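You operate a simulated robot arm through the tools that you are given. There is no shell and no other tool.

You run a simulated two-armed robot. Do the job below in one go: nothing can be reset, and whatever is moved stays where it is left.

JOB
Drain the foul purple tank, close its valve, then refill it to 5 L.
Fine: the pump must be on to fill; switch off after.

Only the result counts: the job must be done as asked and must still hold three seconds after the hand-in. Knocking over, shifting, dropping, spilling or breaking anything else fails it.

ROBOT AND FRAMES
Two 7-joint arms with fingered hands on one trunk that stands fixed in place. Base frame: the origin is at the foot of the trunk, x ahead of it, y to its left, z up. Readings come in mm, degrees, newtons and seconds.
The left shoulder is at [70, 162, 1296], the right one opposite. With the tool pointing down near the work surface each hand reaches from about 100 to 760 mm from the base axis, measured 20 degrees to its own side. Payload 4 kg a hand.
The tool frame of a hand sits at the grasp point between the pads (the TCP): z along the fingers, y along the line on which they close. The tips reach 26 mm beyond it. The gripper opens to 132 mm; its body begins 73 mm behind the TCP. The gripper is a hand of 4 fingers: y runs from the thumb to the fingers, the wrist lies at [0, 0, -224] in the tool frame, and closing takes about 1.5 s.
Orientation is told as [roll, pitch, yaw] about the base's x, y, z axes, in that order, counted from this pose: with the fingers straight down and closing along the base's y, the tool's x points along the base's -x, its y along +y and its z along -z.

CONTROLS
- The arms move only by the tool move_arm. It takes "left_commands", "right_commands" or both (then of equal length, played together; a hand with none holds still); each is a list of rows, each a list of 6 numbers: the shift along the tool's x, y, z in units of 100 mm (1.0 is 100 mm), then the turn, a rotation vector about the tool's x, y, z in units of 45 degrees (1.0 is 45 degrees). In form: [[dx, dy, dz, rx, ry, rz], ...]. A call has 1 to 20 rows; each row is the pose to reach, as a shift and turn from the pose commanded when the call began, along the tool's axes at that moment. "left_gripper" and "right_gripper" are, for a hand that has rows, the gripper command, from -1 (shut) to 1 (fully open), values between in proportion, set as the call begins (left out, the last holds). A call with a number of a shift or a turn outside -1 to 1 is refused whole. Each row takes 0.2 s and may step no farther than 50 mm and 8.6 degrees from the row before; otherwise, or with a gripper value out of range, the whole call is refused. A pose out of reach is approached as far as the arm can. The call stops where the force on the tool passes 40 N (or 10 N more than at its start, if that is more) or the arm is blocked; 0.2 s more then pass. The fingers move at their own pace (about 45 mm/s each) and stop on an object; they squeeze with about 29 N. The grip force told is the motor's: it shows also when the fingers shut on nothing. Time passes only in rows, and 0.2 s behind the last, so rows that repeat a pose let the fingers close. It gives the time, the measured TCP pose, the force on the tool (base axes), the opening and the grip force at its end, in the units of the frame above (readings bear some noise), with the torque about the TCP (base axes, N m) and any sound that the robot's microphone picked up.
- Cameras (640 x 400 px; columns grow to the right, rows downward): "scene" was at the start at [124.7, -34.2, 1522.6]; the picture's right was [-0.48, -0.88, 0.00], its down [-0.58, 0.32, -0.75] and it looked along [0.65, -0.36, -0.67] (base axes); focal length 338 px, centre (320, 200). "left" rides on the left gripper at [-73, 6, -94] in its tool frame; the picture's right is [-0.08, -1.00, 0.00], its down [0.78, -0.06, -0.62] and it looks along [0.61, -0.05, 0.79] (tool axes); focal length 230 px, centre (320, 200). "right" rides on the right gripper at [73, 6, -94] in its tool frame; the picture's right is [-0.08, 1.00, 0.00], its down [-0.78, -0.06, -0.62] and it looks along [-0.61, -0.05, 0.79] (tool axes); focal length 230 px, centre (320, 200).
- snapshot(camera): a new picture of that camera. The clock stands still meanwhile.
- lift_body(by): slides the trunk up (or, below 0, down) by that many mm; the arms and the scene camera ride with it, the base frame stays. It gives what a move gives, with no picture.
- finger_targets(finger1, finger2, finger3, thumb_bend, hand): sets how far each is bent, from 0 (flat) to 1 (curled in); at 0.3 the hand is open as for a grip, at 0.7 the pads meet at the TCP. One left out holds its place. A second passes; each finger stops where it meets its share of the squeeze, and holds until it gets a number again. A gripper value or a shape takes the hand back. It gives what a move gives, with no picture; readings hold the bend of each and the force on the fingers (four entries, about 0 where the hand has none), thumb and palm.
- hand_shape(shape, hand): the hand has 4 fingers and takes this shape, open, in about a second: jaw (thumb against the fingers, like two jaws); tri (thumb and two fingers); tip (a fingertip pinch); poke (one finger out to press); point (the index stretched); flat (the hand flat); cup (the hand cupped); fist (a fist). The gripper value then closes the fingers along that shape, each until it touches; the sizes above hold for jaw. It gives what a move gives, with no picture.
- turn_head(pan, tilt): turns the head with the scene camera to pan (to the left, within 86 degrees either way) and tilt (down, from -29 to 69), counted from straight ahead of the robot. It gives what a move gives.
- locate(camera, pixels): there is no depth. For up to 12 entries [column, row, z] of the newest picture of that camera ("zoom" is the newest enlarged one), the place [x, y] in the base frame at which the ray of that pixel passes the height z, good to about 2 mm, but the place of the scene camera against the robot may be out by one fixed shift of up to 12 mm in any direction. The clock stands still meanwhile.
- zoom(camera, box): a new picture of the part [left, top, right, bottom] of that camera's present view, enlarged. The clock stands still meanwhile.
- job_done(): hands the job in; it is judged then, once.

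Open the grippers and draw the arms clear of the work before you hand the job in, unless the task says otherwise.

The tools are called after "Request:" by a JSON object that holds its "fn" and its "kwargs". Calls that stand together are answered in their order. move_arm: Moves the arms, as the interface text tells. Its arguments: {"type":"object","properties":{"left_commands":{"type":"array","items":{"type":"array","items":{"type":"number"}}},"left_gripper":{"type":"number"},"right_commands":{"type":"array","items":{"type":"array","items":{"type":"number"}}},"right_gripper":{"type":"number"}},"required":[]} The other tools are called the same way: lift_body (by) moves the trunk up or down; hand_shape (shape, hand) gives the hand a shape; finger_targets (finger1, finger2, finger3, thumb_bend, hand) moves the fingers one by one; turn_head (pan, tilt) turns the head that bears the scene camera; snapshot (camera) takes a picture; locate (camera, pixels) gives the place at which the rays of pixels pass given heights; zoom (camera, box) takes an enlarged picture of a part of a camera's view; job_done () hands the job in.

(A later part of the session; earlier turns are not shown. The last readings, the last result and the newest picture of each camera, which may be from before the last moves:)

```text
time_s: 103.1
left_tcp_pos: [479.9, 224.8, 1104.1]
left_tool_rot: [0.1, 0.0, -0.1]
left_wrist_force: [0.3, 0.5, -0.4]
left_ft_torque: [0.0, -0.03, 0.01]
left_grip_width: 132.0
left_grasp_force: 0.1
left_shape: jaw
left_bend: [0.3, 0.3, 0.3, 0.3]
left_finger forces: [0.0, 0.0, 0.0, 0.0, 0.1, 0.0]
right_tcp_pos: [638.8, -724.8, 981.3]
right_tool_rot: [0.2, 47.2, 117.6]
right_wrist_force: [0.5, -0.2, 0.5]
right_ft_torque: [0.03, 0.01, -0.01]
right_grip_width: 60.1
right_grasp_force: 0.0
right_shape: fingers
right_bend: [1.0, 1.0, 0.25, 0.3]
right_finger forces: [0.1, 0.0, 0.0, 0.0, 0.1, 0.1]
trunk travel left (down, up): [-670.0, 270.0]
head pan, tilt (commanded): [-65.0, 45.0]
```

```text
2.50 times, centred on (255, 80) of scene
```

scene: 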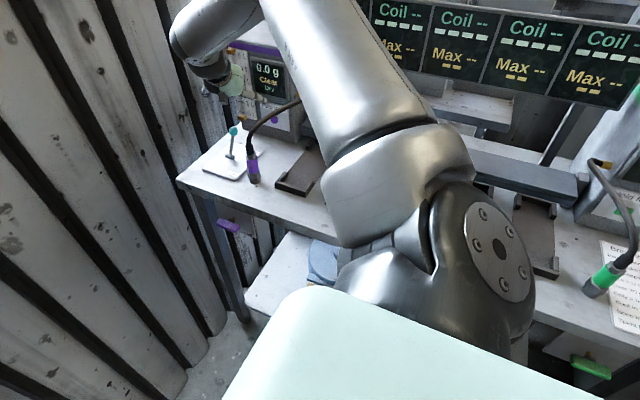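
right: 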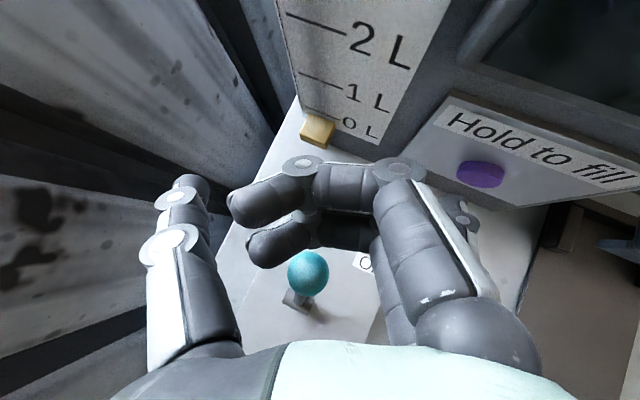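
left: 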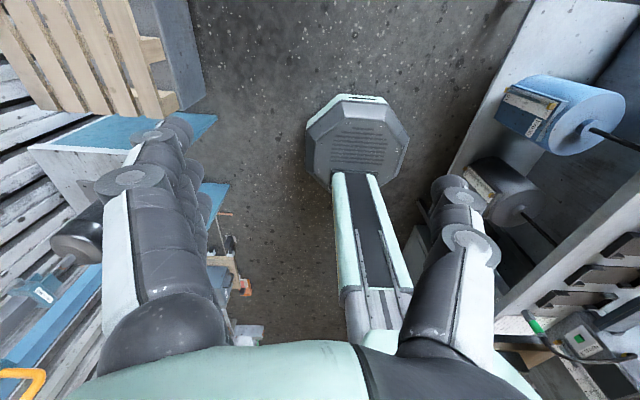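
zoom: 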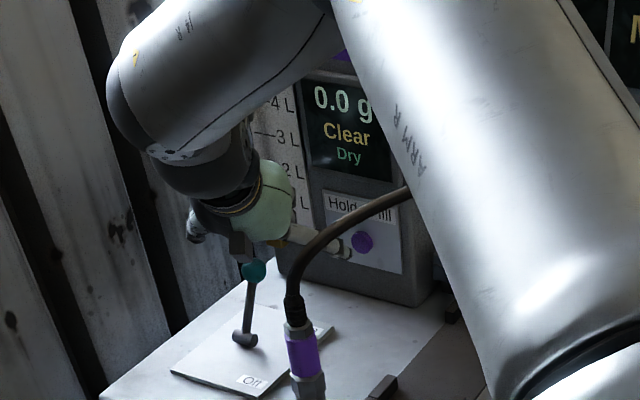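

The fingertip is ~23 mm in front of the button, maybe a few mm too far toward +x. I shift -5 mm in x and 10 mm in -y, then look.

Request:
{"fn": "move_arm", "kwargs": {"right_commands": [[0.022, 0.045, 0.024, 0, 0, 0], [0.044, 0.091, 0.048, 0, 0, 0]]}}

Request:
{"fn": "zoom", "kwargs": {"camera": "scene", "box": [230, 60, 310, 120]}}

Request:
{"fn": "zoom", "kwargs": {"camera": "right", "box": [380, 100, 560, 260]}}

```text
time_s: 103.7
left_tcp_pos: [479.9, 225.2, 1105.4]
left_tool_rot: [-0.1, 0.0, 0.0]
left_wrist_force: [0.1, 0.1, -0.2]
left_ft_torque: [0.02, -0.02, -0.03]
left_grip_width: 131.9
left_grasp_force: 0.1
left_shape: jaw
left_bend: [0.3, 0.3, 0.3, 0.3]
left_finger forces: [0.0, 0.0, 0.1, 0.1, 0.0, 0.1]
right_tcp_pos: [633.3, -736.7, 979.2]
right_tool_rot: [0.2, 47.2, 117.6]
right_wrist_force: [0.0, 0.0, -0.1]
right_ft_torque: [-0.01, 0.0, -0.02]
right_grip_width: 60.1
right_grasp_force: 0.0
right_shape: fingers
right_bend: [1.0, 1.0, 0.25, 0.3]
right_finger forces: [0.0, 0.0, 0.1, 0.0, 0.0, 0.0]
trunk travel left (down, up): [-670.0, 270.0]
head pan, tilt (commanded): [-65.0, 45.0]
```

```text
6.67 times, centred on (270, 90) of scene
```

zoom: 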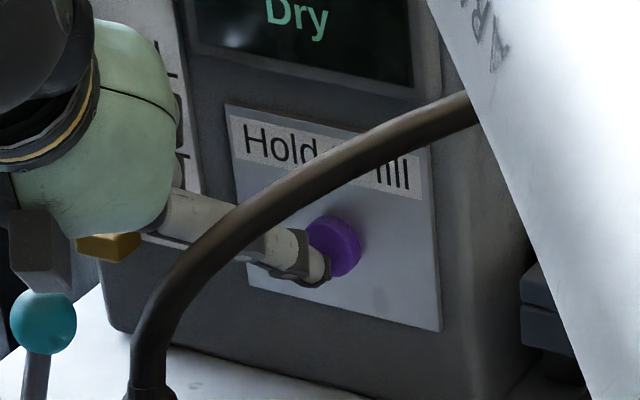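

```text
2.50 times, centred on (470, 180) of right
```

zoom: 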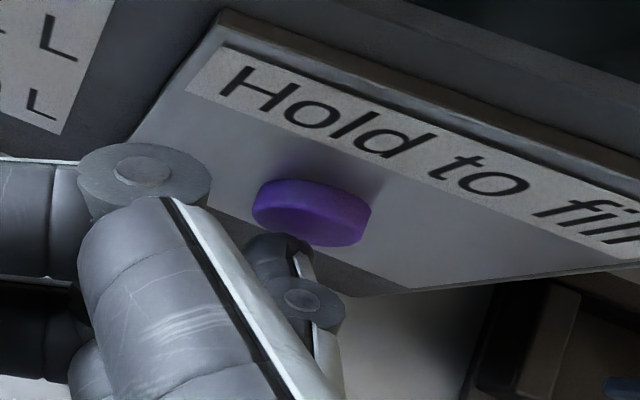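

The fingertip is right in front of the purple button. I press toward -y in small steps, watching finger force and display.

Request:
{"fn": "move_arm", "kwargs": {"right_commands": [[0.036, 0.028, 0.039, 0, 0, 0]]}}

Request:
{"fn": "zoom", "kwargs": {"camera": "scene", "box": [210, 30, 310, 120]}}

```text
time_s: 104.1
left_tcp_pos: [479.1, 226.9, 1104.4]
left_tool_rot: [0.0, 0.1, 0.0]
left_wrist_force: [0.1, -0.7, 0.0]
left_ft_torque: [0.02, -0.05, 0.04]
left_grip_width: 131.6
left_grasp_force: 0.0
left_shape: jaw
left_bend: [0.3, 0.3, 0.3, 0.3]
left_finger forces: [0.1, 0.0, 0.1, 0.1, 0.0, 0.1]
right_tcp_pos: [634.2, -740.2, 979.5]
right_tool_rot: [0.1, 47.2, 117.7]
right_wrist_force: [0.0, 3.8, -1.0]
right_ft_torque: [0.17, -0.03, -0.36]
right_grip_width: 60.6
right_grasp_force: 1.6
right_shape: fingers
right_bend: [1.0, 1.0, 0.25, 0.3]
right_finger forces: [0.1, 0.1, 4.4, 0.0, 0.0, 0.0]
trunk travel left (down, up): [-670.0, 270.0]
head pan, tilt (commanded): [-65.0, 45.0]
heard: click
```

```text
4.44 times, centred on (260, 75) of scene
```

zoom: 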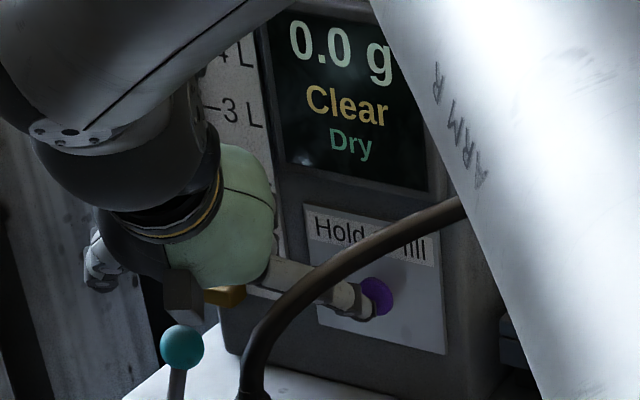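

A click: the button is pressed (4.4 N). I check the gauge in the hand camera.

Request:
{"fn": "zoom", "kwargs": {"camera": "right", "box": [270, 0, 460, 160]}}

Request:
{"fn": "move_arm", "kwargs": {"right_commands": [[0.006, 0.005, 0.007, 0, 0, 0], [0.006, 0.005, 0.007, 0, 0, 0]]}}

Request:
{"fn": "zoom", "kwargs": {"camera": "right", "box": [270, 0, 460, 160]}}

Request:
{"fn": "zoom", "kwargs": {"camera": "scene", "box": [210, 30, 310, 120]}}

```text
2.50 times, centred on (365, 80) of right
```

zoom: 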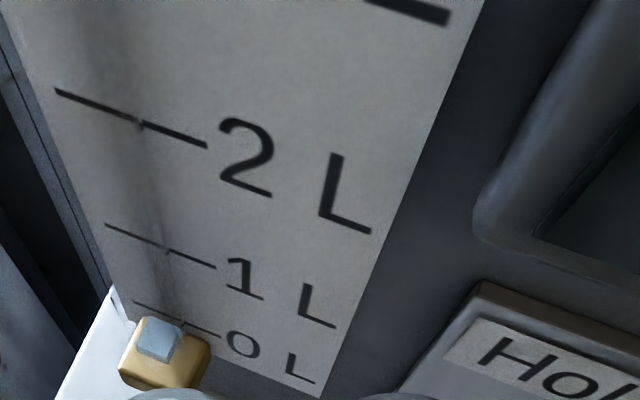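

```text
time_s: 104.7
left_tcp_pos: [479.6, 225.6, 1104.5]
left_tool_rot: [-0.2, 0.1, 0.1]
left_wrist_force: [-0.4, -0.4, -0.3]
left_ft_torque: [0.01, 0.04, 0.01]
left_grip_width: 132.0
left_grasp_force: 0.1
left_shape: jaw
left_bend: [0.3, 0.3, 0.3, 0.3]
left_finger forces: [0.0, 0.0, 0.1, 0.1, 0.0, 0.0]
right_tcp_pos: [634.4, -741.4, 979.2]
right_tool_rot: [0.2, 47.0, 117.7]
right_wrist_force: [-1.7, 9.6, -1.9]
right_ft_torque: [0.34, -0.14, -0.72]
right_grip_width: 60.2
right_grasp_force: 4.3
right_shape: fingers
right_bend: [1.0, 1.0, 0.25, 0.3]
right_finger forces: [0.0, 0.0, 9.1, 0.0, 0.0, 0.0]
trunk travel left (down, up): [-670.0, 270.0]
head pan, tilt (commanded): [-65.0, 45.0]
```

```text
2.50 times, centred on (365, 80) of right
```

zoom: 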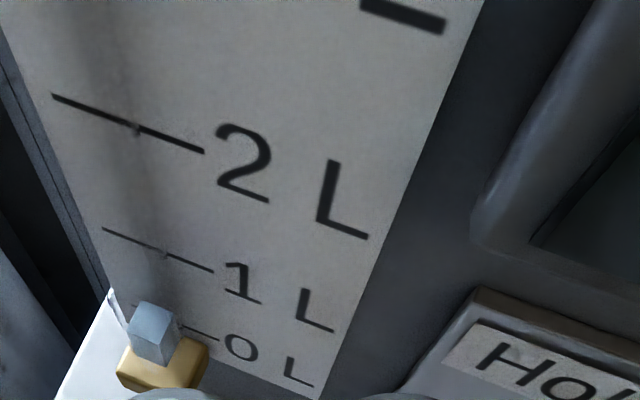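

```text
4.44 times, centred on (260, 75) of scene
```

zoom: 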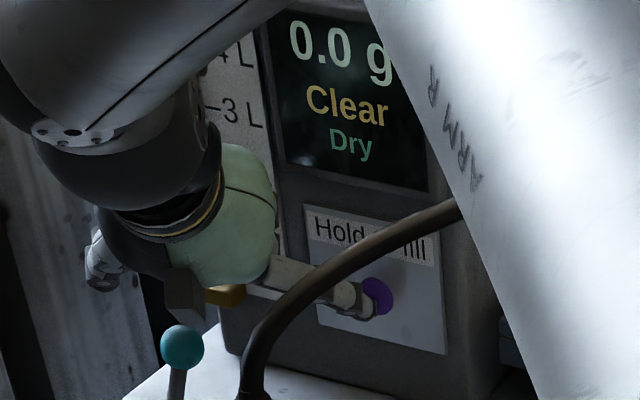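

The liquid column is rising at the gauge bottom (~0.4 L/s). I hold the button for 2.2 s more and check.

Request:
{"fn": "move_arm", "kwargs": {"right_commands": [[0, 0, 0, 0, 0, 0], [0, 0, 0, 0, 0, 0], [0, 0, 0, 0, 0, 0], [0, 0, 0, 0, 0, 0], [0, 0, 0, 0, 0, 0], [0, 0, 0, 0, 0, 0], [0, 0, 0, 0, 0, 0], [0, 0, 0, 0, 0, 0], [0, 0, 0, 0, 0, 0], [0, 0, 0, 0, 0, 0]]}}

Request:
{"fn": "zoom", "kwargs": {"camera": "right", "box": [270, 0, 460, 160]}}

Request:
{"fn": "zoom", "kwargs": {"camera": "scene", "box": [210, 30, 310, 120]}}

```text
time_s: 106.9
left_tcp_pos: [479.0, 225.5, 1105.0]
left_tool_rot: [-0.1, 0.0, 0.0]
left_wrist_force: [-0.2, 0.6, 0.5]
left_ft_torque: [-0.01, 0.01, 0.01]
left_grip_width: 132.1
left_grasp_force: 0.1
left_shape: jaw
left_bend: [0.3, 0.3, 0.3, 0.3]
left_finger forces: [0.0, 0.0, 0.0, 0.1, 0.0, 0.1]
right_tcp_pos: [633.9, -741.0, 980.8]
right_tool_rot: [0.2, 47.2, 117.7]
right_wrist_force: [-1.5, 11.6, -2.1]
right_ft_torque: [0.43, -0.11, -0.94]
right_grip_width: 60.2
right_grasp_force: 5.8
right_shape: fingers
right_bend: [1.0, 1.0, 0.26, 0.3]
right_finger forces: [0.0, 0.0, 11.7, 0.1, 0.0, 0.0]
trunk travel left (down, up): [-670.0, 270.0]
head pan, tilt (commanded): [-65.0, 45.0]
```

```text
2.50 times, centred on (365, 80) of right
```

zoom: 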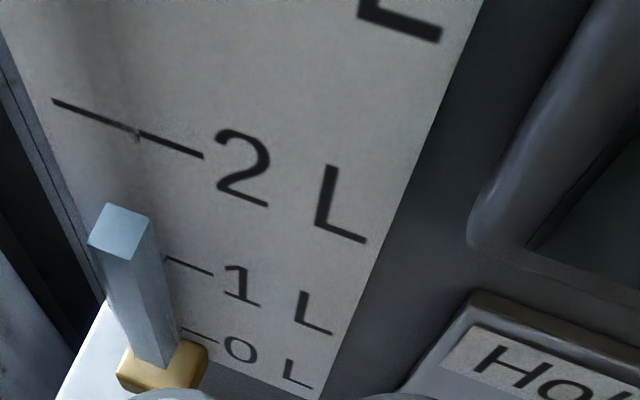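

```text
4.44 times, centred on (260, 75) of scene
```

zoom: 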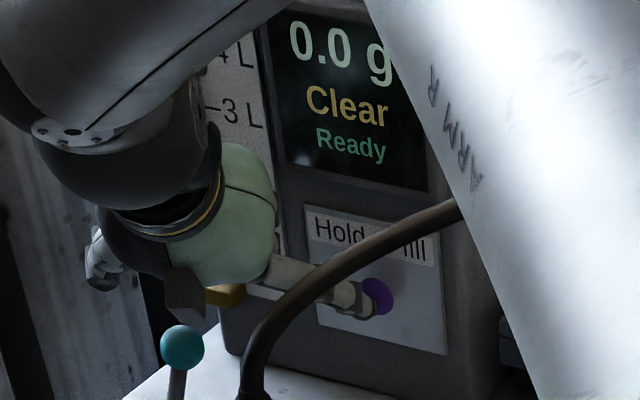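

Around 1.25 L now (≈0.43 L/s) and the display says "Ready". I hold another 2.2 s and read again.

Request:
{"fn": "move_arm", "kwargs": {"right_commands": [[0, 0, 0, 0, 0, 0], [0, 0, 0, 0, 0, 0], [0, 0, 0, 0, 0, 0], [0, 0, 0, 0, 0, 0], [0, 0, 0, 0, 0, 0], [0, 0, 0, 0, 0, 0], [0, 0, 0, 0, 0, 0], [0, 0, 0, 0, 0, 0], [0, 0, 0, 0, 0, 0], [0, 0, 0, 0, 0, 0]]}}

Request:
{"fn": "zoom", "kwargs": {"camera": "right", "box": [250, 0, 440, 160]}}

Request:
{"fn": "snapshot", "kwargs": {"camera": "scene"}}

```text
time_s: 109.1
left_tcp_pos: [478.9, 227.2, 1105.2]
left_tool_rot: [0.0, 0.0, 0.0]
left_wrist_force: [-0.2, 0.3, -1.0]
left_ft_torque: [-0.03, 0.04, -0.02]
left_grip_width: 131.9
left_grasp_force: 0.1
left_shape: jaw
left_bend: [0.3, 0.3, 0.3, 0.3]
left_finger forces: [0.0, 0.0, 0.0, 0.0, 0.0, 0.0]
right_tcp_pos: [632.6, -741.0, 980.4]
right_tool_rot: [0.2, 47.1, 117.7]
right_wrist_force: [-1.1, 11.4, -2.4]
right_ft_torque: [0.39, -0.09, -1.0]
right_grip_width: 60.5
right_grasp_force: 5.5
right_shape: fingers
right_bend: [1.0, 1.0, 0.26, 0.3]
right_finger forces: [0.0, 0.0, 11.7, 0.0, 0.1, 0.0]
trunk travel left (down, up): [-670.0, 270.0]
head pan, tilt (commanded): [-65.0, 45.0]
```

```text
2.50 times, centred on (345, 80) of right
```

zoom: 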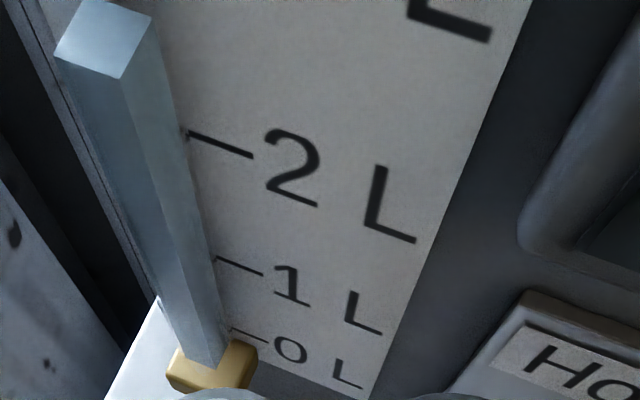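

```text
taken
```

scene: 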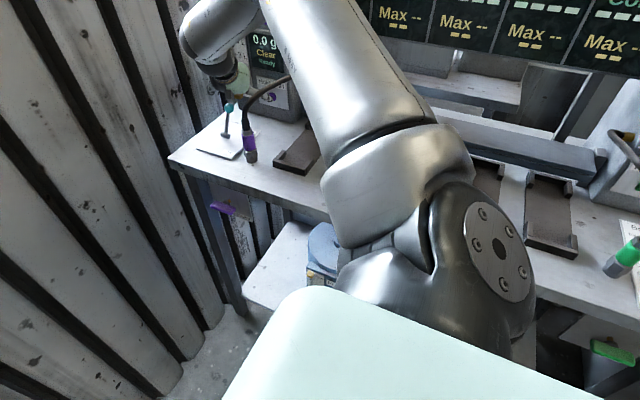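

About 2.2 L now. I hold 3.2 s more (to ≈3.6 L), then I'll release and read the gauge exactly.

Request:
{"fn": "move_arm", "kwargs": {"right_commands": [[0, 0, 0, 0, 0, 0], [0, 0, 0, 0, 0, 0], [0, 0, 0, 0, 0, 0], [0, 0, 0, 0, 0, 0], [0, 0, 0, 0, 0, 0], [0, 0, 0, 0, 0, 0], [0, 0, 0, 0, 0, 0], [0, 0, 0, 0, 0, 0], [0, 0, 0, 0, 0, 0], [0, 0, 0, 0, 0, 0], [0, 0, 0, 0, 0, 0], [0, 0, 0, 0, 0, 0], [0, 0, 0, 0, 0, 0], [0, 0, 0, 0, 0, 0], [0, 0, 0, 0, 0, 0]]}}

Request:
{"fn": "move_arm", "kwargs": {"right_commands": [[-0.09, -0.07, -0.097, 0, 0, 0], [-0.18, -0.14, -0.195, 0, 0, 0]]}}

Request:
{"fn": "zoom", "kwargs": {"camera": "scene", "box": [200, 0, 320, 130]}}

Request:
{"fn": "snapshot", "kwargs": {"camera": "right"}}

```text
time_s: 112.3
left_tcp_pos: [479.1, 226.3, 1103.8]
left_tool_rot: [-0.1, 0.0, 0.0]
left_wrist_force: [-0.2, 0.4, 0.0]
left_ft_torque: [0.0, 0.02, -0.01]
left_grip_width: 132.2
left_grasp_force: 0.1
left_shape: jaw
left_bend: [0.3, 0.3, 0.3, 0.3]
left_finger forces: [0.1, 0.1, 0.1, 0.1, 0.0, 0.1]
right_tcp_pos: [634.3, -741.0, 979.5]
right_tool_rot: [0.2, 47.1, 117.7]
right_wrist_force: [-1.3, 11.2, -2.3]
right_ft_torque: [0.41, -0.09, -0.92]
right_grip_width: 60.4
right_grasp_force: 5.7
right_shape: fingers
right_bend: [1.0, 1.0, 0.26, 0.3]
right_finger forces: [0.0, 0.0, 11.7, 0.0, 0.1, 0.0]
trunk travel left (down, up): [-670.0, 270.0]
head pan, tilt (commanded): [-65.0, 45.0]
```

```text
time_s: 112.9
left_tcp_pos: [479.0, 227.1, 1105.8]
left_tool_rot: [-0.1, 0.0, 0.1]
left_wrist_force: [-0.4, 0.1, 1.1]
left_ft_torque: [0.0, 0.09, -0.01]
left_grip_width: 131.9
left_grasp_force: 0.0
left_shape: jaw
left_bend: [0.3, 0.3, 0.3, 0.3]
left_finger forces: [0.0, 0.0, 0.1, 0.0, 0.0, 0.0]
right_tcp_pos: [634.8, -712.8, 983.0]
right_tool_rot: [0.4, 47.3, 117.6]
right_wrist_force: [0.6, 0.3, 0.2]
right_ft_torque: [0.0, 0.04, 0.01]
right_grip_width: 60.0
right_grasp_force: 0.1
right_shape: fingers
right_bend: [1.0, 1.0, 0.25, 0.3]
right_finger forces: [0.1, 0.1, 0.0, 0.0, 0.0, 0.1]
trunk travel left (down, up): [-670.0, 270.0]
head pan, tilt (commanded): [-65.0, 45.0]
```

```text
3.08 times, centred on (260, 65) of scene
```

zoom: 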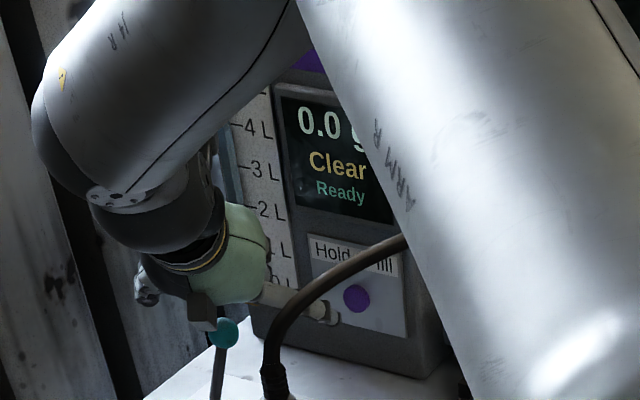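

```text
taken
```

right: 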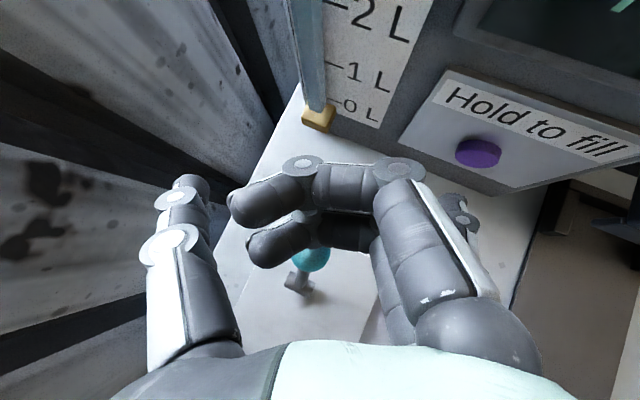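

Released. I raise the trunk 170 mm to read the gauge clearly.

Request:
{"fn": "lift_body", "kwargs": {"by": 170}}

Request:
{"fn": "zoom", "kwargs": {"camera": "scene", "box": [200, 50, 320, 180]}}

Request:
{"fn": "snapshot", "kwargs": {"camera": "right"}}

Request:
{"fn": "zoom", "kwargs": {"camera": "right", "box": [260, 40, 420, 190]}}

```text
time_s: 114.8
left_tcp_pos: [479.1, 224.7, 1275.5]
left_tool_rot: [-0.1, 0.0, -0.1]
left_wrist_force: [-0.8, 0.4, -1.0]
left_ft_torque: [-0.01, -0.04, 0.01]
left_grip_width: 131.8
left_grasp_force: 0.1
left_shape: jaw
left_bend: [0.3, 0.3, 0.3, 0.3]
left_finger forces: [0.0, 0.0, 0.1, 0.0, 0.0, 0.1]
right_tcp_pos: [635.2, -713.2, 1149.8]
right_tool_rot: [0.2, 47.1, 117.6]
right_wrist_force: [-0.1, 0.0, -0.4]
right_ft_torque: [-0.01, -0.02, -0.02]
right_grip_width: 60.3
right_grasp_force: 0.0
right_shape: fingers
right_bend: [1.0, 1.0, 0.25, 0.3]
right_finger forces: [0.0, 0.1, 0.0, 0.0, 0.1, 0.0]
trunk travel left (down, up): [-840.0, 100.0]
head pan, tilt (commanded): [-65.0, 45.0]
```

```text
3.08 times, centred on (260, 115) of scene
```

zoom: 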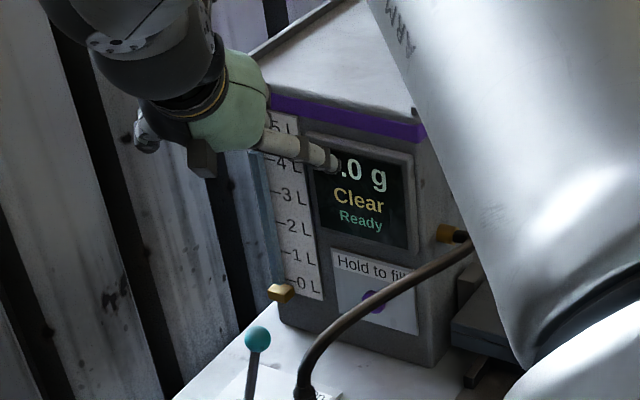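

```text
taken
```

right: 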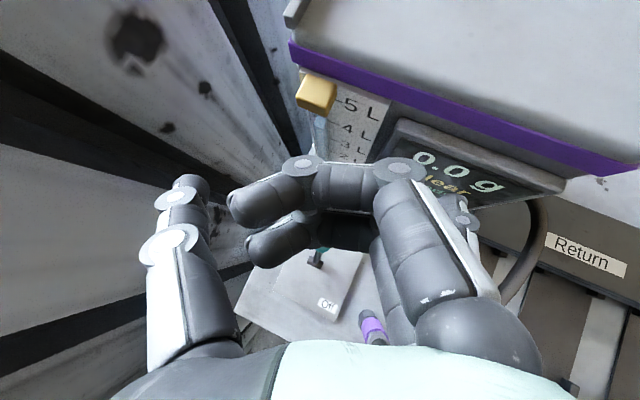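

```text
2.67 times, centred on (340, 115) of right
```

zoom: 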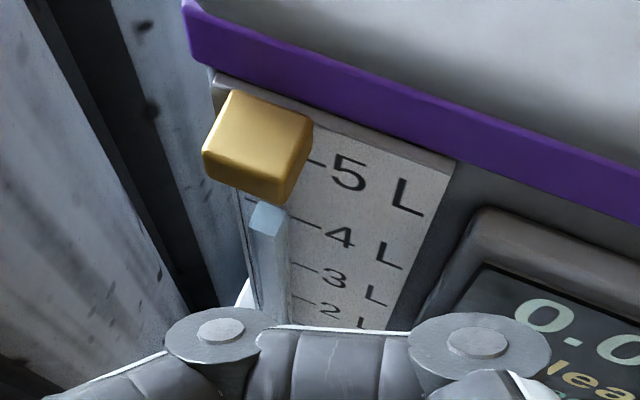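

The column top is near or just above the 4 L tick; I need a precise reading, so I raise another 95 mm to unblock both views.

Request:
{"fn": "lift_body", "kwargs": {"by": 95}}

Request:
{"fn": "zoom", "kwargs": {"camera": "scene", "box": [220, 80, 300, 180]}}

Request:
{"fn": "zoom", "kwargs": {"camera": "right", "box": [260, 60, 420, 190]}}

```text
time_s: 116.1
left_tcp_pos: [480.1, 223.9, 1370.1]
left_tool_rot: [0.1, 0.0, 0.0]
left_wrist_force: [0.0, -0.1, -0.2]
left_ft_torque: [-0.01, 0.01, -0.01]
left_grip_width: 131.9
left_grasp_force: 0.1
left_shape: jaw
left_bend: [0.3, 0.3, 0.3, 0.3]
left_finger forces: [0.0, 0.1, 0.0, 0.1, 0.1, 0.0]
right_tcp_pos: [634.5, -712.7, 1245.6]
right_tool_rot: [0.2, 47.2, 117.6]
right_wrist_force: [0.8, -0.1, -0.6]
right_ft_torque: [0.01, -0.01, 0.02]
right_grip_width: 60.3
right_grasp_force: 0.0
right_shape: fingers
right_bend: [1.0, 1.0, 0.25, 0.3]
right_finger forces: [0.0, 0.1, 0.0, 0.0, 0.0, 0.0]
trunk travel left (down, up): [-935.0, 5.0]
head pan, tilt (commanded): [-65.0, 45.0]
```

```text
4.00 times, centred on (260, 130) of scene
```

zoom: 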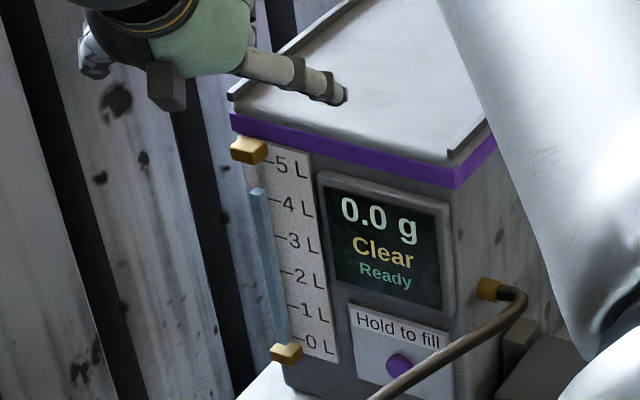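

```text
3.08 times, centred on (340, 125) of right
```

zoom: 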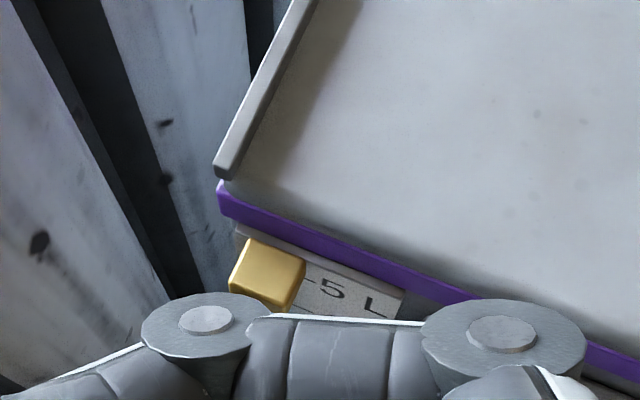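

The scene view now shows the whole gauge: column top at zoomed (258,190), between 4 L (y≈200) and 5 L (y≈158) ticks, standing off the plate. I compute heights with rays.

Request:
{"fn": "snapshot", "kwargs": {"camera": "scene"}}

Request:
{"fn": "zoom", "kwargs": {"camera": "scene", "box": [230, 100, 280, 135]}}

Request:
{"fn": "zoom", "kwargs": {"camera": "scene", "box": [235, 140, 285, 175]}}

```text
taken
```

scene: 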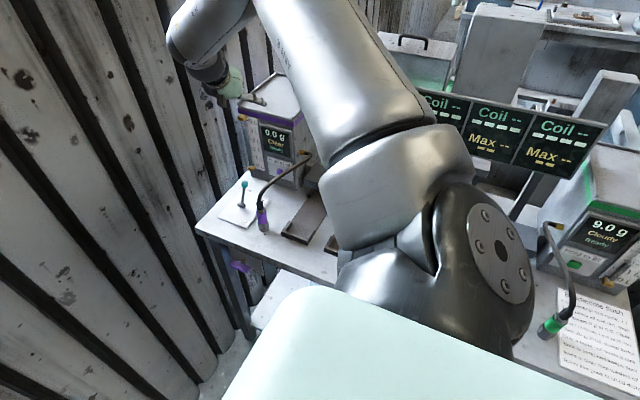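

```text
11.43 times, centred on (255, 118) of scene
```

zoom: 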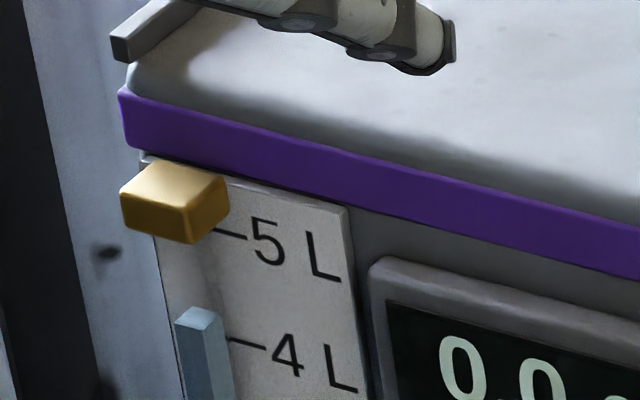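

```text
11.43 times, centred on (260, 158) of scene
```

zoom: 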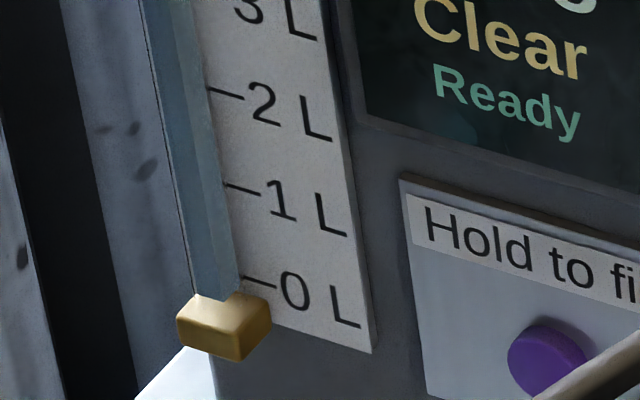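

Careful reading: about 4.32 L (so ≈0.5 L/s). I go back down to the button for a timed top-up: lower the trunk 265 mm, then approach to just short of contact.

Request:
{"fn": "lift_body", "kwargs": {"by": -265}}

Request:
{"fn": "move_arm", "kwargs": {"right_commands": [[0.072, 0.056, 0.078, 0, 0, 0], [0.135, 0.105, 0.146, 0, 0, 0], [0.135, 0.105, 0.146, 0, 0, 0]]}}

Request:
{"fn": "zoom", "kwargs": {"camera": "scene", "box": [210, 30, 310, 120]}}

```text
time_s: 118.8
left_tcp_pos: [480.6, 224.2, 1106.0]
left_tool_rot: [0.0, 0.1, 0.0]
left_wrist_force: [-0.5, -0.5, -0.1]
left_ft_torque: [0.02, 0.0, 0.01]
left_grip_width: 131.8
left_grasp_force: 0.1
left_shape: jaw
left_bend: [0.3, 0.3, 0.3, 0.3]
left_finger forces: [0.0, 0.1, 0.1, 0.0, 0.0, 0.0]
right_tcp_pos: [635.2, -713.0, 979.9]
right_tool_rot: [0.2, 47.1, 117.6]
right_wrist_force: [0.8, -0.3, 0.0]
right_ft_torque: [0.04, 0.01, 0.02]
right_grip_width: 60.4
right_grasp_force: 0.1
right_shape: fingers
right_bend: [1.0, 1.0, 0.25, 0.3]
right_finger forces: [0.1, 0.1, 0.1, 0.0, 0.1, 0.1]
trunk travel left (down, up): [-670.0, 270.0]
head pan, tilt (commanded): [-65.0, 45.0]
```

```text
time_s: 119.6
left_tcp_pos: [479.4, 225.0, 1105.1]
left_tool_rot: [0.0, 0.1, 0.0]
left_wrist_force: [-0.5, -0.8, 0.4]
left_ft_torque: [0.0, 0.01, -0.02]
left_grip_width: 131.7
left_grasp_force: 0.1
left_shape: jaw
left_bend: [0.3, 0.3, 0.3, 0.3]
left_finger forces: [0.0, 0.1, 0.0, 0.0, 0.0, 0.1]
right_tcp_pos: [635.6, -734.9, 978.7]
right_tool_rot: [0.2, 47.1, 117.6]
right_wrist_force: [0.2, -0.3, -0.7]
right_ft_torque: [-0.01, -0.01, -0.03]
right_grip_width: 60.4
right_grasp_force: 0.1
right_shape: fingers
right_bend: [1.0, 1.0, 0.25, 0.3]
right_finger forces: [0.0, 0.0, 0.0, 0.1, 0.1, 0.0]
trunk travel left (down, up): [-670.0, 270.0]
head pan, tilt (commanded): [-65.0, 45.0]
```

```text
4.44 times, centred on (260, 75) of scene
```

zoom: 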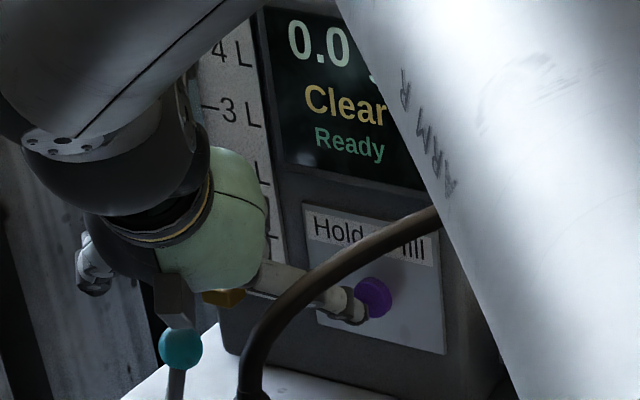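

Just short of contact. One timed call: press, hold about 1 s, release.

Request:
{"fn": "move_arm", "kwargs": {"right_commands": [[0.042, 0.033, 0.045, 0, 0, 0], [0.042, 0.033, 0.045, 0, 0, 0], [0.042, 0.033, 0.045, 0, 0, 0], [0.042, 0.033, 0.045, 0, 0, 0], [0.042, 0.033, 0.045, 0, 0, 0], [-0.072, -0.056, -0.078, 0, 0, 0], [-0.135, -0.105, -0.146, 0, 0, 0]]}}

Request:
{"fn": "lift_body", "kwargs": {"by": 265}}

Request:
{"fn": "zoom", "kwargs": {"camera": "scene", "box": [230, 100, 280, 135]}}

Request:
{"fn": "zoom", "kwargs": {"camera": "scene", "box": [220, 80, 300, 180]}}

```text
time_s: 121.2
left_tcp_pos: [479.7, 225.7, 1103.3]
left_tool_rot: [0.0, 0.1, -0.1]
left_wrist_force: [0.2, 0.4, -0.2]
left_ft_torque: [-0.03, -0.01, 0.01]
left_grip_width: 132.2
left_grasp_force: 0.0
left_shape: jaw
left_bend: [0.3, 0.3, 0.3, 0.3]
left_finger forces: [0.1, 0.1, 0.1, 0.0, 0.1, 0.1]
right_tcp_pos: [634.9, -712.3, 978.9]
right_tool_rot: [0.1, 47.2, 117.6]
right_wrist_force: [-0.2, 1.0, -1.1]
right_ft_torque: [0.04, -0.05, 0.02]
right_grip_width: 60.4
right_grasp_force: 0.0
right_shape: fingers
right_bend: [1.0, 1.0, 0.25, 0.3]
right_finger forces: [0.0, 0.0, 0.0, 0.0, 0.0, 0.1]
trunk travel left (down, up): [-670.0, 270.0]
head pan, tilt (commanded): [-65.0, 45.0]
heard: click
```

```text
time_s: 123.9
left_tcp_pos: [480.1, 224.3, 1369.7]
left_tool_rot: [0.0, 0.0, -0.1]
left_wrist_force: [0.8, -0.4, -0.3]
left_ft_torque: [0.0, 0.02, -0.01]
left_grip_width: 131.9
left_grasp_force: 0.1
left_shape: jaw
left_bend: [0.3, 0.3, 0.3, 0.3]
left_finger forces: [0.1, 0.1, 0.0, 0.1, 0.0, 0.0]
right_tcp_pos: [634.7, -713.0, 1242.8]
right_tool_rot: [0.2, 47.2, 117.6]
right_wrist_force: [0.3, -0.1, -0.7]
right_ft_torque: [-0.02, -0.03, 0.03]
right_grip_width: 60.3
right_grasp_force: 0.0
right_shape: fingers
right_bend: [1.0, 1.0, 0.25, 0.3]
right_finger forces: [0.0, 0.0, 0.1, 0.0, 0.1, 0.0]
trunk travel left (down, up): [-935.0, 5.0]
head pan, tilt (commanded): [-65.0, 45.0]
```

```text
11.43 times, centred on (255, 118) of scene
```

zoom: 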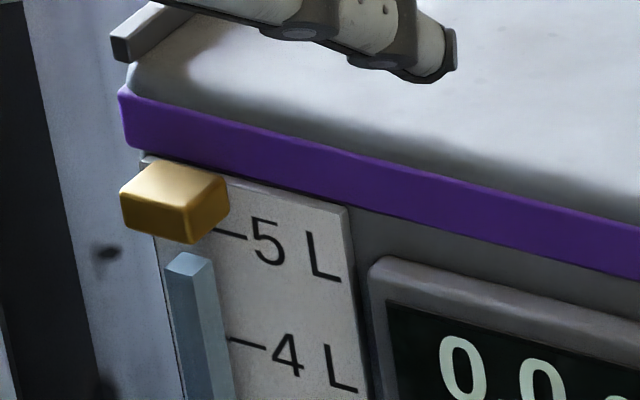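

```text
4.00 times, centred on (260, 130) of scene
```

zoom: 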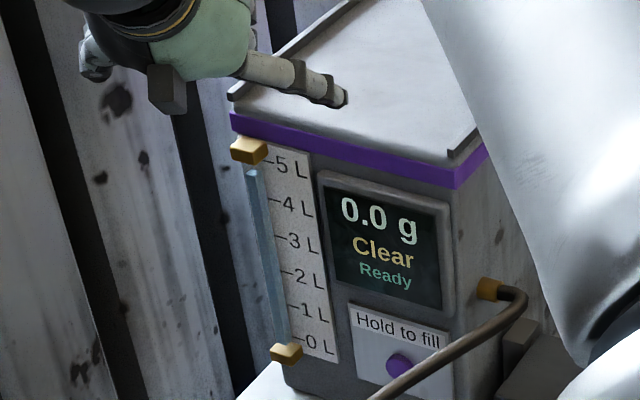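

The column rose 0.52 L to about 4.84 L. One short tap (~0.3 s) should bring it to ≈5.0 L. I lower again and approach to just before contact.

Request:
{"fn": "lift_body", "kwargs": {"by": -265}}

Request:
{"fn": "move_arm", "kwargs": {"right_commands": [[0.075, 0.058, 0.081, 0, 0, 0], [0.15, 0.117, 0.162, 0, 0, 0], [0.15, 0.117, 0.162, 0, 0, 0]]}}

```text
time_s: 126.6
left_tcp_pos: [480.3, 225.0, 1105.3]
left_tool_rot: [0.0, 0.0, 0.0]
left_wrist_force: [0.6, 0.6, 0.9]
left_ft_torque: [0.02, -0.04, -0.01]
left_grip_width: 131.7
left_grasp_force: 0.0
left_shape: jaw
left_bend: [0.3, 0.3, 0.3, 0.3]
left_finger forces: [0.0, 0.0, 0.0, 0.0, 0.1, 0.1]
right_tcp_pos: [635.3, -711.8, 979.0]
right_tool_rot: [0.2, 47.1, 117.6]
right_wrist_force: [0.5, -1.4, -0.7]
right_ft_torque: [0.04, 0.01, 0.02]
right_grip_width: 60.3
right_grasp_force: 0.1
right_shape: fingers
right_bend: [1.0, 1.0, 0.25, 0.3]
right_finger forces: [0.0, 0.0, 0.0, 0.1, 0.0, 0.1]
trunk travel left (down, up): [-670.0, 270.0]
head pan, tilt (commanded): [-65.0, 45.0]
```

```text
time_s: 127.4
left_tcp_pos: [479.7, 224.9, 1105.0]
left_tool_rot: [0.0, -0.1, 0.0]
left_wrist_force: [0.4, 0.3, -0.3]
left_ft_torque: [-0.01, 0.0, -0.02]
left_grip_width: 131.7
left_grasp_force: 0.1
left_shape: jaw
left_bend: [0.3, 0.3, 0.3, 0.3]
left_finger forces: [0.1, 0.0, 0.0, 0.1, 0.1, 0.1]
right_tcp_pos: [633.4, -736.2, 977.4]
right_tool_rot: [0.1, 47.1, 117.7]
right_wrist_force: [-0.5, -0.2, -0.3]
right_ft_torque: [0.01, 0.01, -0.04]
right_grip_width: 60.3
right_grasp_force: 0.1
right_shape: fingers
right_bend: [1.0, 1.0, 0.25, 0.3]
right_finger forces: [0.0, 0.1, 0.5, 0.0, 0.0, 0.0]
trunk travel left (down, up): [-670.0, 270.0]
head pan, tilt (commanded): [-65.0, 45.0]
```

Just touching (0.5 N), no click yet. Now the short tap and release.

Request:
{"fn": "move_arm", "kwargs": {"right_commands": [[0.037, 0.029, 0.04, 0, 0, 0], [-0.072, -0.056, -0.078, 0, 0, 0], [-0.15, -0.117, -0.162, 0, 0, 0]]}}

Request:
{"fn": "lift_body", "kwargs": {"by": 265}}

Request:
{"fn": "zoom", "kwargs": {"camera": "scene", "box": [230, 100, 280, 135]}}

```text
time_s: 128.2
left_tcp_pos: [479.1, 224.9, 1105.5]
left_tool_rot: [0.0, 0.0, 0.0]
left_wrist_force: [-0.3, -0.6, 0.4]
left_ft_torque: [-0.04, 0.01, -0.03]
left_grip_width: 132.0
left_grasp_force: 0.1
left_shape: jaw
left_bend: [0.3, 0.3, 0.3, 0.3]
left_finger forces: [0.0, 0.0, 0.1, 0.0, 0.0, 0.0]
right_tcp_pos: [633.4, -711.5, 980.9]
right_tool_rot: [0.2, 47.1, 117.5]
right_wrist_force: [0.7, -0.5, 0.4]
right_ft_torque: [0.0, -0.02, -0.01]
right_grip_width: 60.5
right_grasp_force: 0.0
right_shape: fingers
right_bend: [1.0, 1.0, 0.25, 0.3]
right_finger forces: [0.0, 0.0, 0.0, 0.1, 0.1, 0.1]
trunk travel left (down, up): [-670.0, 270.0]
head pan, tilt (commanded): [-65.0, 45.0]
heard: click
```

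```text
time_s: 130.9
left_tcp_pos: [479.4, 226.1, 1369.5]
left_tool_rot: [0.1, 0.0, 0.0]
left_wrist_force: [-0.4, -0.3, -0.5]
left_ft_torque: [0.02, 0.01, 0.03]
left_grip_width: 132.2
left_grasp_force: 0.1
left_shape: jaw
left_bend: [0.3, 0.3, 0.3, 0.3]
left_finger forces: [0.0, 0.0, 0.1, 0.0, 0.1, 0.0]
right_tcp_pos: [633.5, -711.7, 1245.0]
right_tool_rot: [0.3, 47.1, 117.7]
right_wrist_force: [0.2, 0.0, -1.1]
right_ft_torque: [-0.04, -0.01, -0.01]
right_grip_width: 60.4
right_grasp_force: 0.1
right_shape: fingers
right_bend: [1.0, 1.0, 0.25, 0.3]
right_finger forces: [0.1, 0.1, 0.1, 0.0, 0.0, 0.0]
trunk travel left (down, up): [-935.0, 5.0]
head pan, tilt (commanded): [-65.0, 45.0]
```

```text
11.43 times, centred on (255, 118) of scene
```

zoom: 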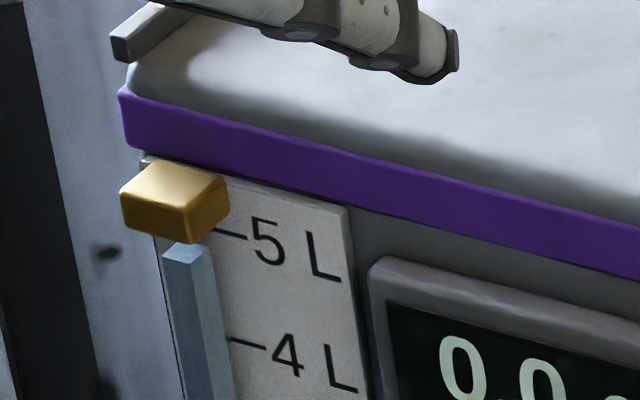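

The column top is now right below the top fitting. I zoom in closer to measure it.

Request:
{"fn": "zoom", "kwargs": {"camera": "scene", "box": [238, 108, 262, 128]}}

Request:
{"fn": "zoom", "kwargs": {"camera": "scene", "box": [242, 152, 266, 172]}}

```text
16.00 times, centred on (250, 118) of scene
```

zoom: 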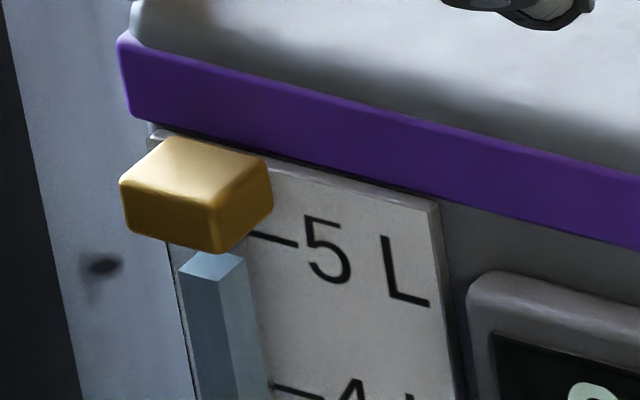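

```text
16.00 times, centred on (254, 162) of scene
```

zoom: 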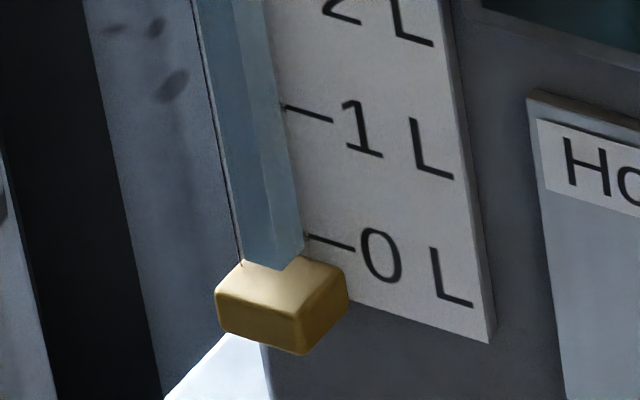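

The column top is only ~6 px below its 5 L position at 146 px/L, i.e. ≈4.96 L — essentially 5 L. Next I switch the pump off: open the hand and move above the knob (≈(632,-684,940)).

Request:
{"fn": "hand_shape", "kwargs": {"hand": "right", "shape": "jaw"}}

Request:
{"fn": "move_arm", "kwargs": {"right_commands": [[-0.087, -0.06, -0.09, 0, 0, 0], [-0.172, -0.12, -0.182, 0, 0, 0]]}}

Request:
{"fn": "snapshot", "kwargs": {"camera": "right"}}

Request:
{"fn": "snapshot", "kwargs": {"camera": "scene"}}

```text
time_s: 131.8
left_tcp_pos: [480.3, 225.5, 1369.6]
left_tool_rot: [0.0, 0.0, 0.0]
left_wrist_force: [-0.1, 0.2, -0.1]
left_ft_torque: [-0.01, -0.03, 0.04]
left_grip_width: 131.8
left_grasp_force: 0.1
left_shape: jaw
left_bend: [0.3, 0.3, 0.3, 0.3]
left_finger forces: [0.0, 0.0, 0.0, 0.0, 0.1, 0.0]
right_tcp_pos: [633.9, -711.5, 1244.0]
right_tool_rot: [0.2, 47.1, 117.6]
right_wrist_force: [0.0, 0.5, -1.1]
right_ft_torque: [0.01, -0.02, -0.04]
right_grip_width: 132.0
right_grasp_force: 0.1
right_shape: jaw
right_bend: [0.3, 0.3, 0.3, 0.3]
right_finger forces: [0.0, 0.0, 0.1, 0.0, 0.0, 0.0]
trunk travel left (down, up): [-935.0, 5.0]
head pan, tilt (commanded): [-65.0, 45.0]
```

```text
time_s: 132.4
left_tcp_pos: [479.6, 225.6, 1369.3]
left_tool_rot: [0.0, 0.0, 0.0]
left_wrist_force: [-0.4, 0.9, 0.4]
left_ft_torque: [-0.03, -0.04, -0.02]
left_grip_width: 132.0
left_grasp_force: 0.1
left_shape: jaw
left_bend: [0.3, 0.3, 0.3, 0.3]
left_finger forces: [0.1, 0.0, 0.0, 0.0, 0.1, 0.1]
right_tcp_pos: [634.1, -683.7, 1245.9]
right_tool_rot: [0.1, 47.1, 117.7]
right_wrist_force: [0.3, -0.3, 0.2]
right_ft_torque: [-0.01, -0.03, 0.02]
right_grip_width: 131.7
right_grasp_force: 0.1
right_shape: jaw
right_bend: [0.3, 0.3, 0.3, 0.3]
right_finger forces: [0.1, 0.0, 0.1, 0.0, 0.0, 0.0]
trunk travel left (down, up): [-935.0, 5.0]
head pan, tilt (commanded): [-65.0, 45.0]
```

```text
taken
```

right: 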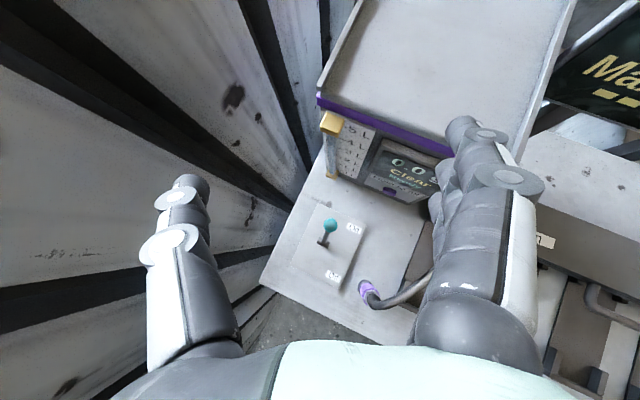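

```text
taken
```

scene: 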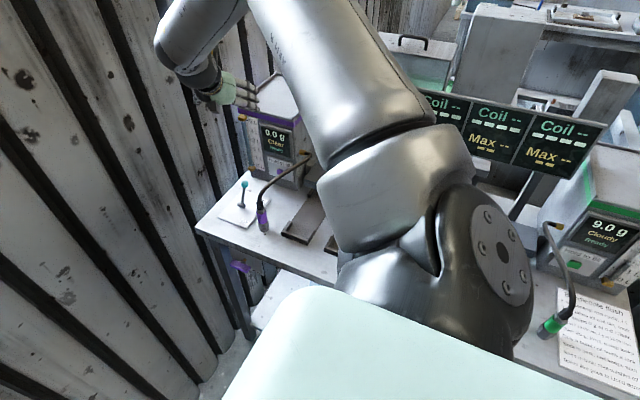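

The knob (330,224) is in view between thumb and fingers. I locate it precisely and also look at the gauge from here.

Request:
{"fn": "locate", "kwargs": {"camera": "right", "pixels": [[330, 224, 940], [330, 224, 950], [322, 243, 892], [330, 224, 935]]}}

Request:
{"fn": "zoom", "kwargs": {"camera": "right", "box": [310, 100, 400, 190]}}

Request:
{"fn": "zoom", "kwargs": {"camera": "right", "box": [290, 190, 400, 310]}}

```text
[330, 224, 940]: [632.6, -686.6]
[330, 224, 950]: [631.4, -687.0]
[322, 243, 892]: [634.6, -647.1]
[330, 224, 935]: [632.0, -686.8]
```

```text
4.44 times, centred on (355, 145) of right
```

zoom: 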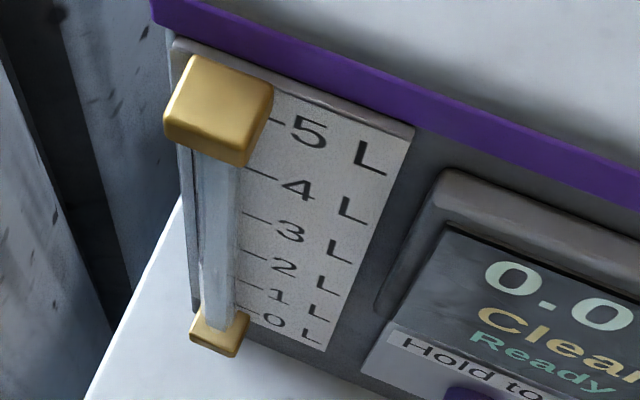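

```text
3.33 times, centred on (345, 250) of right
```

zoom: 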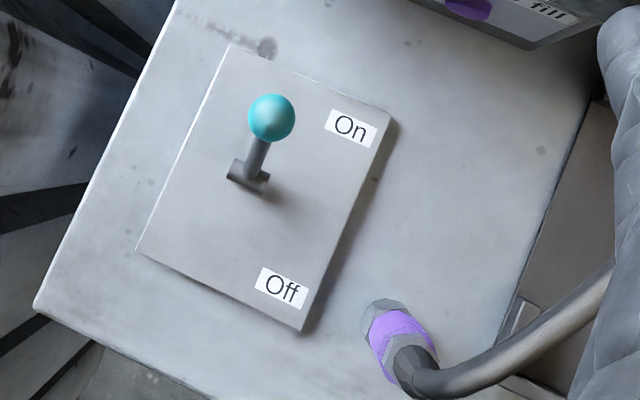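

Knob confirmed at (632,-687,≈940), pivot (634,-647,892). I shift 3 mm and lower the trunk 250 mm over the knob, then check.

Request:
{"fn": "move_arm", "kwargs": {"right_commands": [[0.013, 0.027, 0.014, 0, 0, 0]]}}

Request:
{"fn": "lift_body", "kwargs": {"by": -250}}

Request:
{"fn": "snapshot", "kwargs": {"camera": "right"}}

Request:
{"fn": "zoom", "kwargs": {"camera": "scene", "box": [180, 20, 320, 160]}}

```text
time_s: 132.8
left_tcp_pos: [478.7, 224.2, 1370.8]
left_tool_rot: [-0.1, 0.1, 0.1]
left_wrist_force: [0.3, -0.4, -1.1]
left_ft_torque: [0.01, -0.03, 0.01]
left_grip_width: 131.9
left_grasp_force: 0.0
left_shape: jaw
left_bend: [0.3, 0.3, 0.3, 0.3]
left_finger forces: [0.0, 0.0, 0.0, 0.0, 0.0, 0.0]
right_tcp_pos: [630.3, -688.1, 1243.4]
right_tool_rot: [0.2, 47.1, 117.5]
right_wrist_force: [-0.4, 0.0, 0.9]
right_ft_torque: [0.02, -0.03, 0.01]
right_grip_width: 131.9
right_grasp_force: 0.1
right_shape: jaw
right_bend: [0.3, 0.3, 0.3, 0.3]
right_finger forces: [0.0, 0.0, 0.0, 0.1, 0.1, 0.0]
trunk travel left (down, up): [-935.0, 5.0]
head pan, tilt (commanded): [-65.0, 45.0]
```

```text
time_s: 135.4
left_tcp_pos: [478.9, 225.7, 1119.7]
left_tool_rot: [0.0, 0.0, -0.1]
left_wrist_force: [0.7, -0.1, -0.1]
left_ft_torque: [0.03, -0.01, -0.02]
left_grip_width: 131.7
left_grasp_force: 0.0
left_shape: jaw
left_bend: [0.3, 0.3, 0.3, 0.3]
left_finger forces: [0.0, 0.0, 0.1, 0.0, 0.0, 0.0]
right_tcp_pos: [631.1, -687.0, 994.4]
right_tool_rot: [0.2, 47.1, 117.6]
right_wrist_force: [-0.7, 0.3, -0.5]
right_ft_torque: [-0.01, 0.01, 0.0]
right_grip_width: 131.8
right_grasp_force: 0.0
right_shape: jaw
right_bend: [0.3, 0.3, 0.3, 0.3]
right_finger forces: [0.0, 0.0, 0.0, 0.0, 0.0, 0.1]
trunk travel left (down, up): [-685.0, 255.0]
head pan, tilt (commanded): [-65.0, 45.0]
```

```text
taken
```

right: 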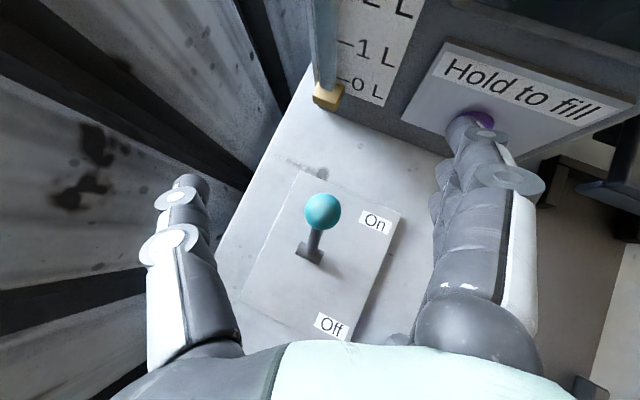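

```text
2.86 times, centred on (250, 90) of scene
```

zoom: 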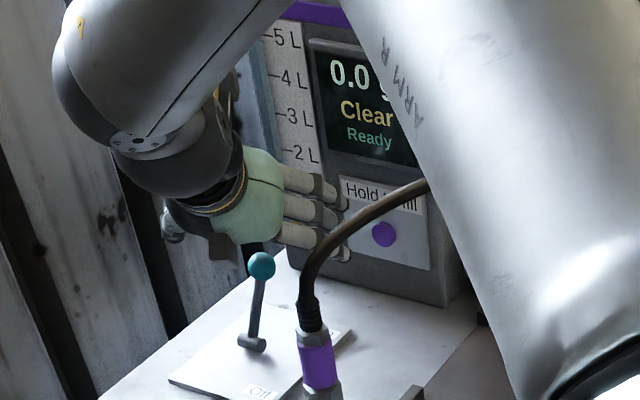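

Knob is well between thumb and fingers. Lower 50 mm more so it sits between the pads.

Request:
{"fn": "lift_body", "kwargs": {"by": -50}}

Request:
{"fn": "snapshot", "kwargs": {"camera": "right"}}

Request:
{"fn": "zoom", "kwargs": {"camera": "scene", "box": [180, 0, 320, 140]}}

```text
time_s: 136.3
left_tcp_pos: [479.5, 225.5, 1069.6]
left_tool_rot: [0.0, 0.0, 0.0]
left_wrist_force: [0.2, 0.2, 0.8]
left_ft_torque: [-0.01, -0.01, 0.01]
left_grip_width: 132.0
left_grasp_force: 0.0
left_shape: jaw
left_bend: [0.3, 0.3, 0.3, 0.3]
left_finger forces: [0.0, 0.0, 0.0, 0.0, 0.0, 0.1]
right_tcp_pos: [631.1, -686.6, 944.9]
right_tool_rot: [0.3, 47.0, 117.6]
right_wrist_force: [0.1, 0.2, -0.9]
right_ft_torque: [-0.01, -0.01, 0.01]
right_grip_width: 132.0
right_grasp_force: 0.1
right_shape: jaw
right_bend: [0.3, 0.3, 0.3, 0.3]
right_finger forces: [0.0, 0.0, 0.0, 0.1, 0.0, 0.0]
trunk travel left (down, up): [-635.0, 305.0]
head pan, tilt (commanded): [-65.0, 45.0]
```

```text
taken
```

right: 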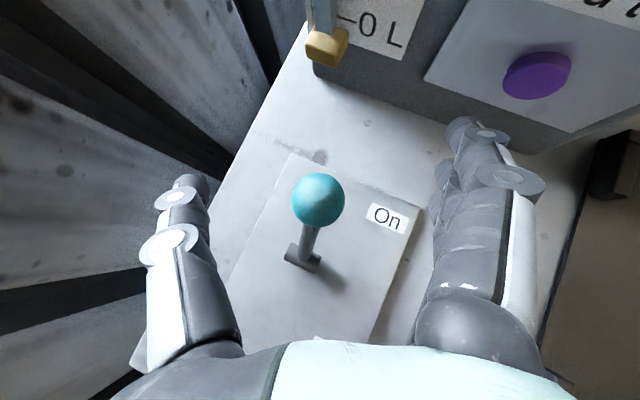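

```text
2.86 times, centred on (250, 70) of scene
```

zoom: 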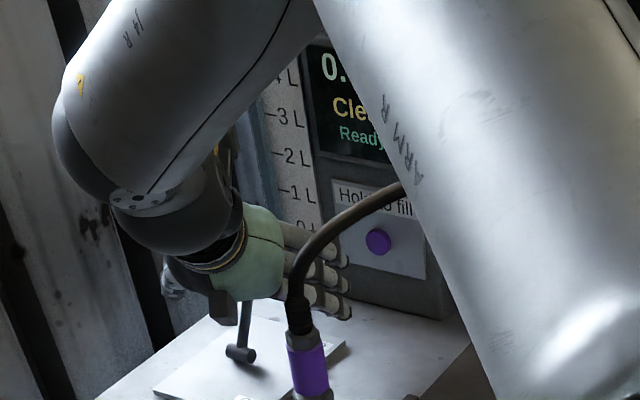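

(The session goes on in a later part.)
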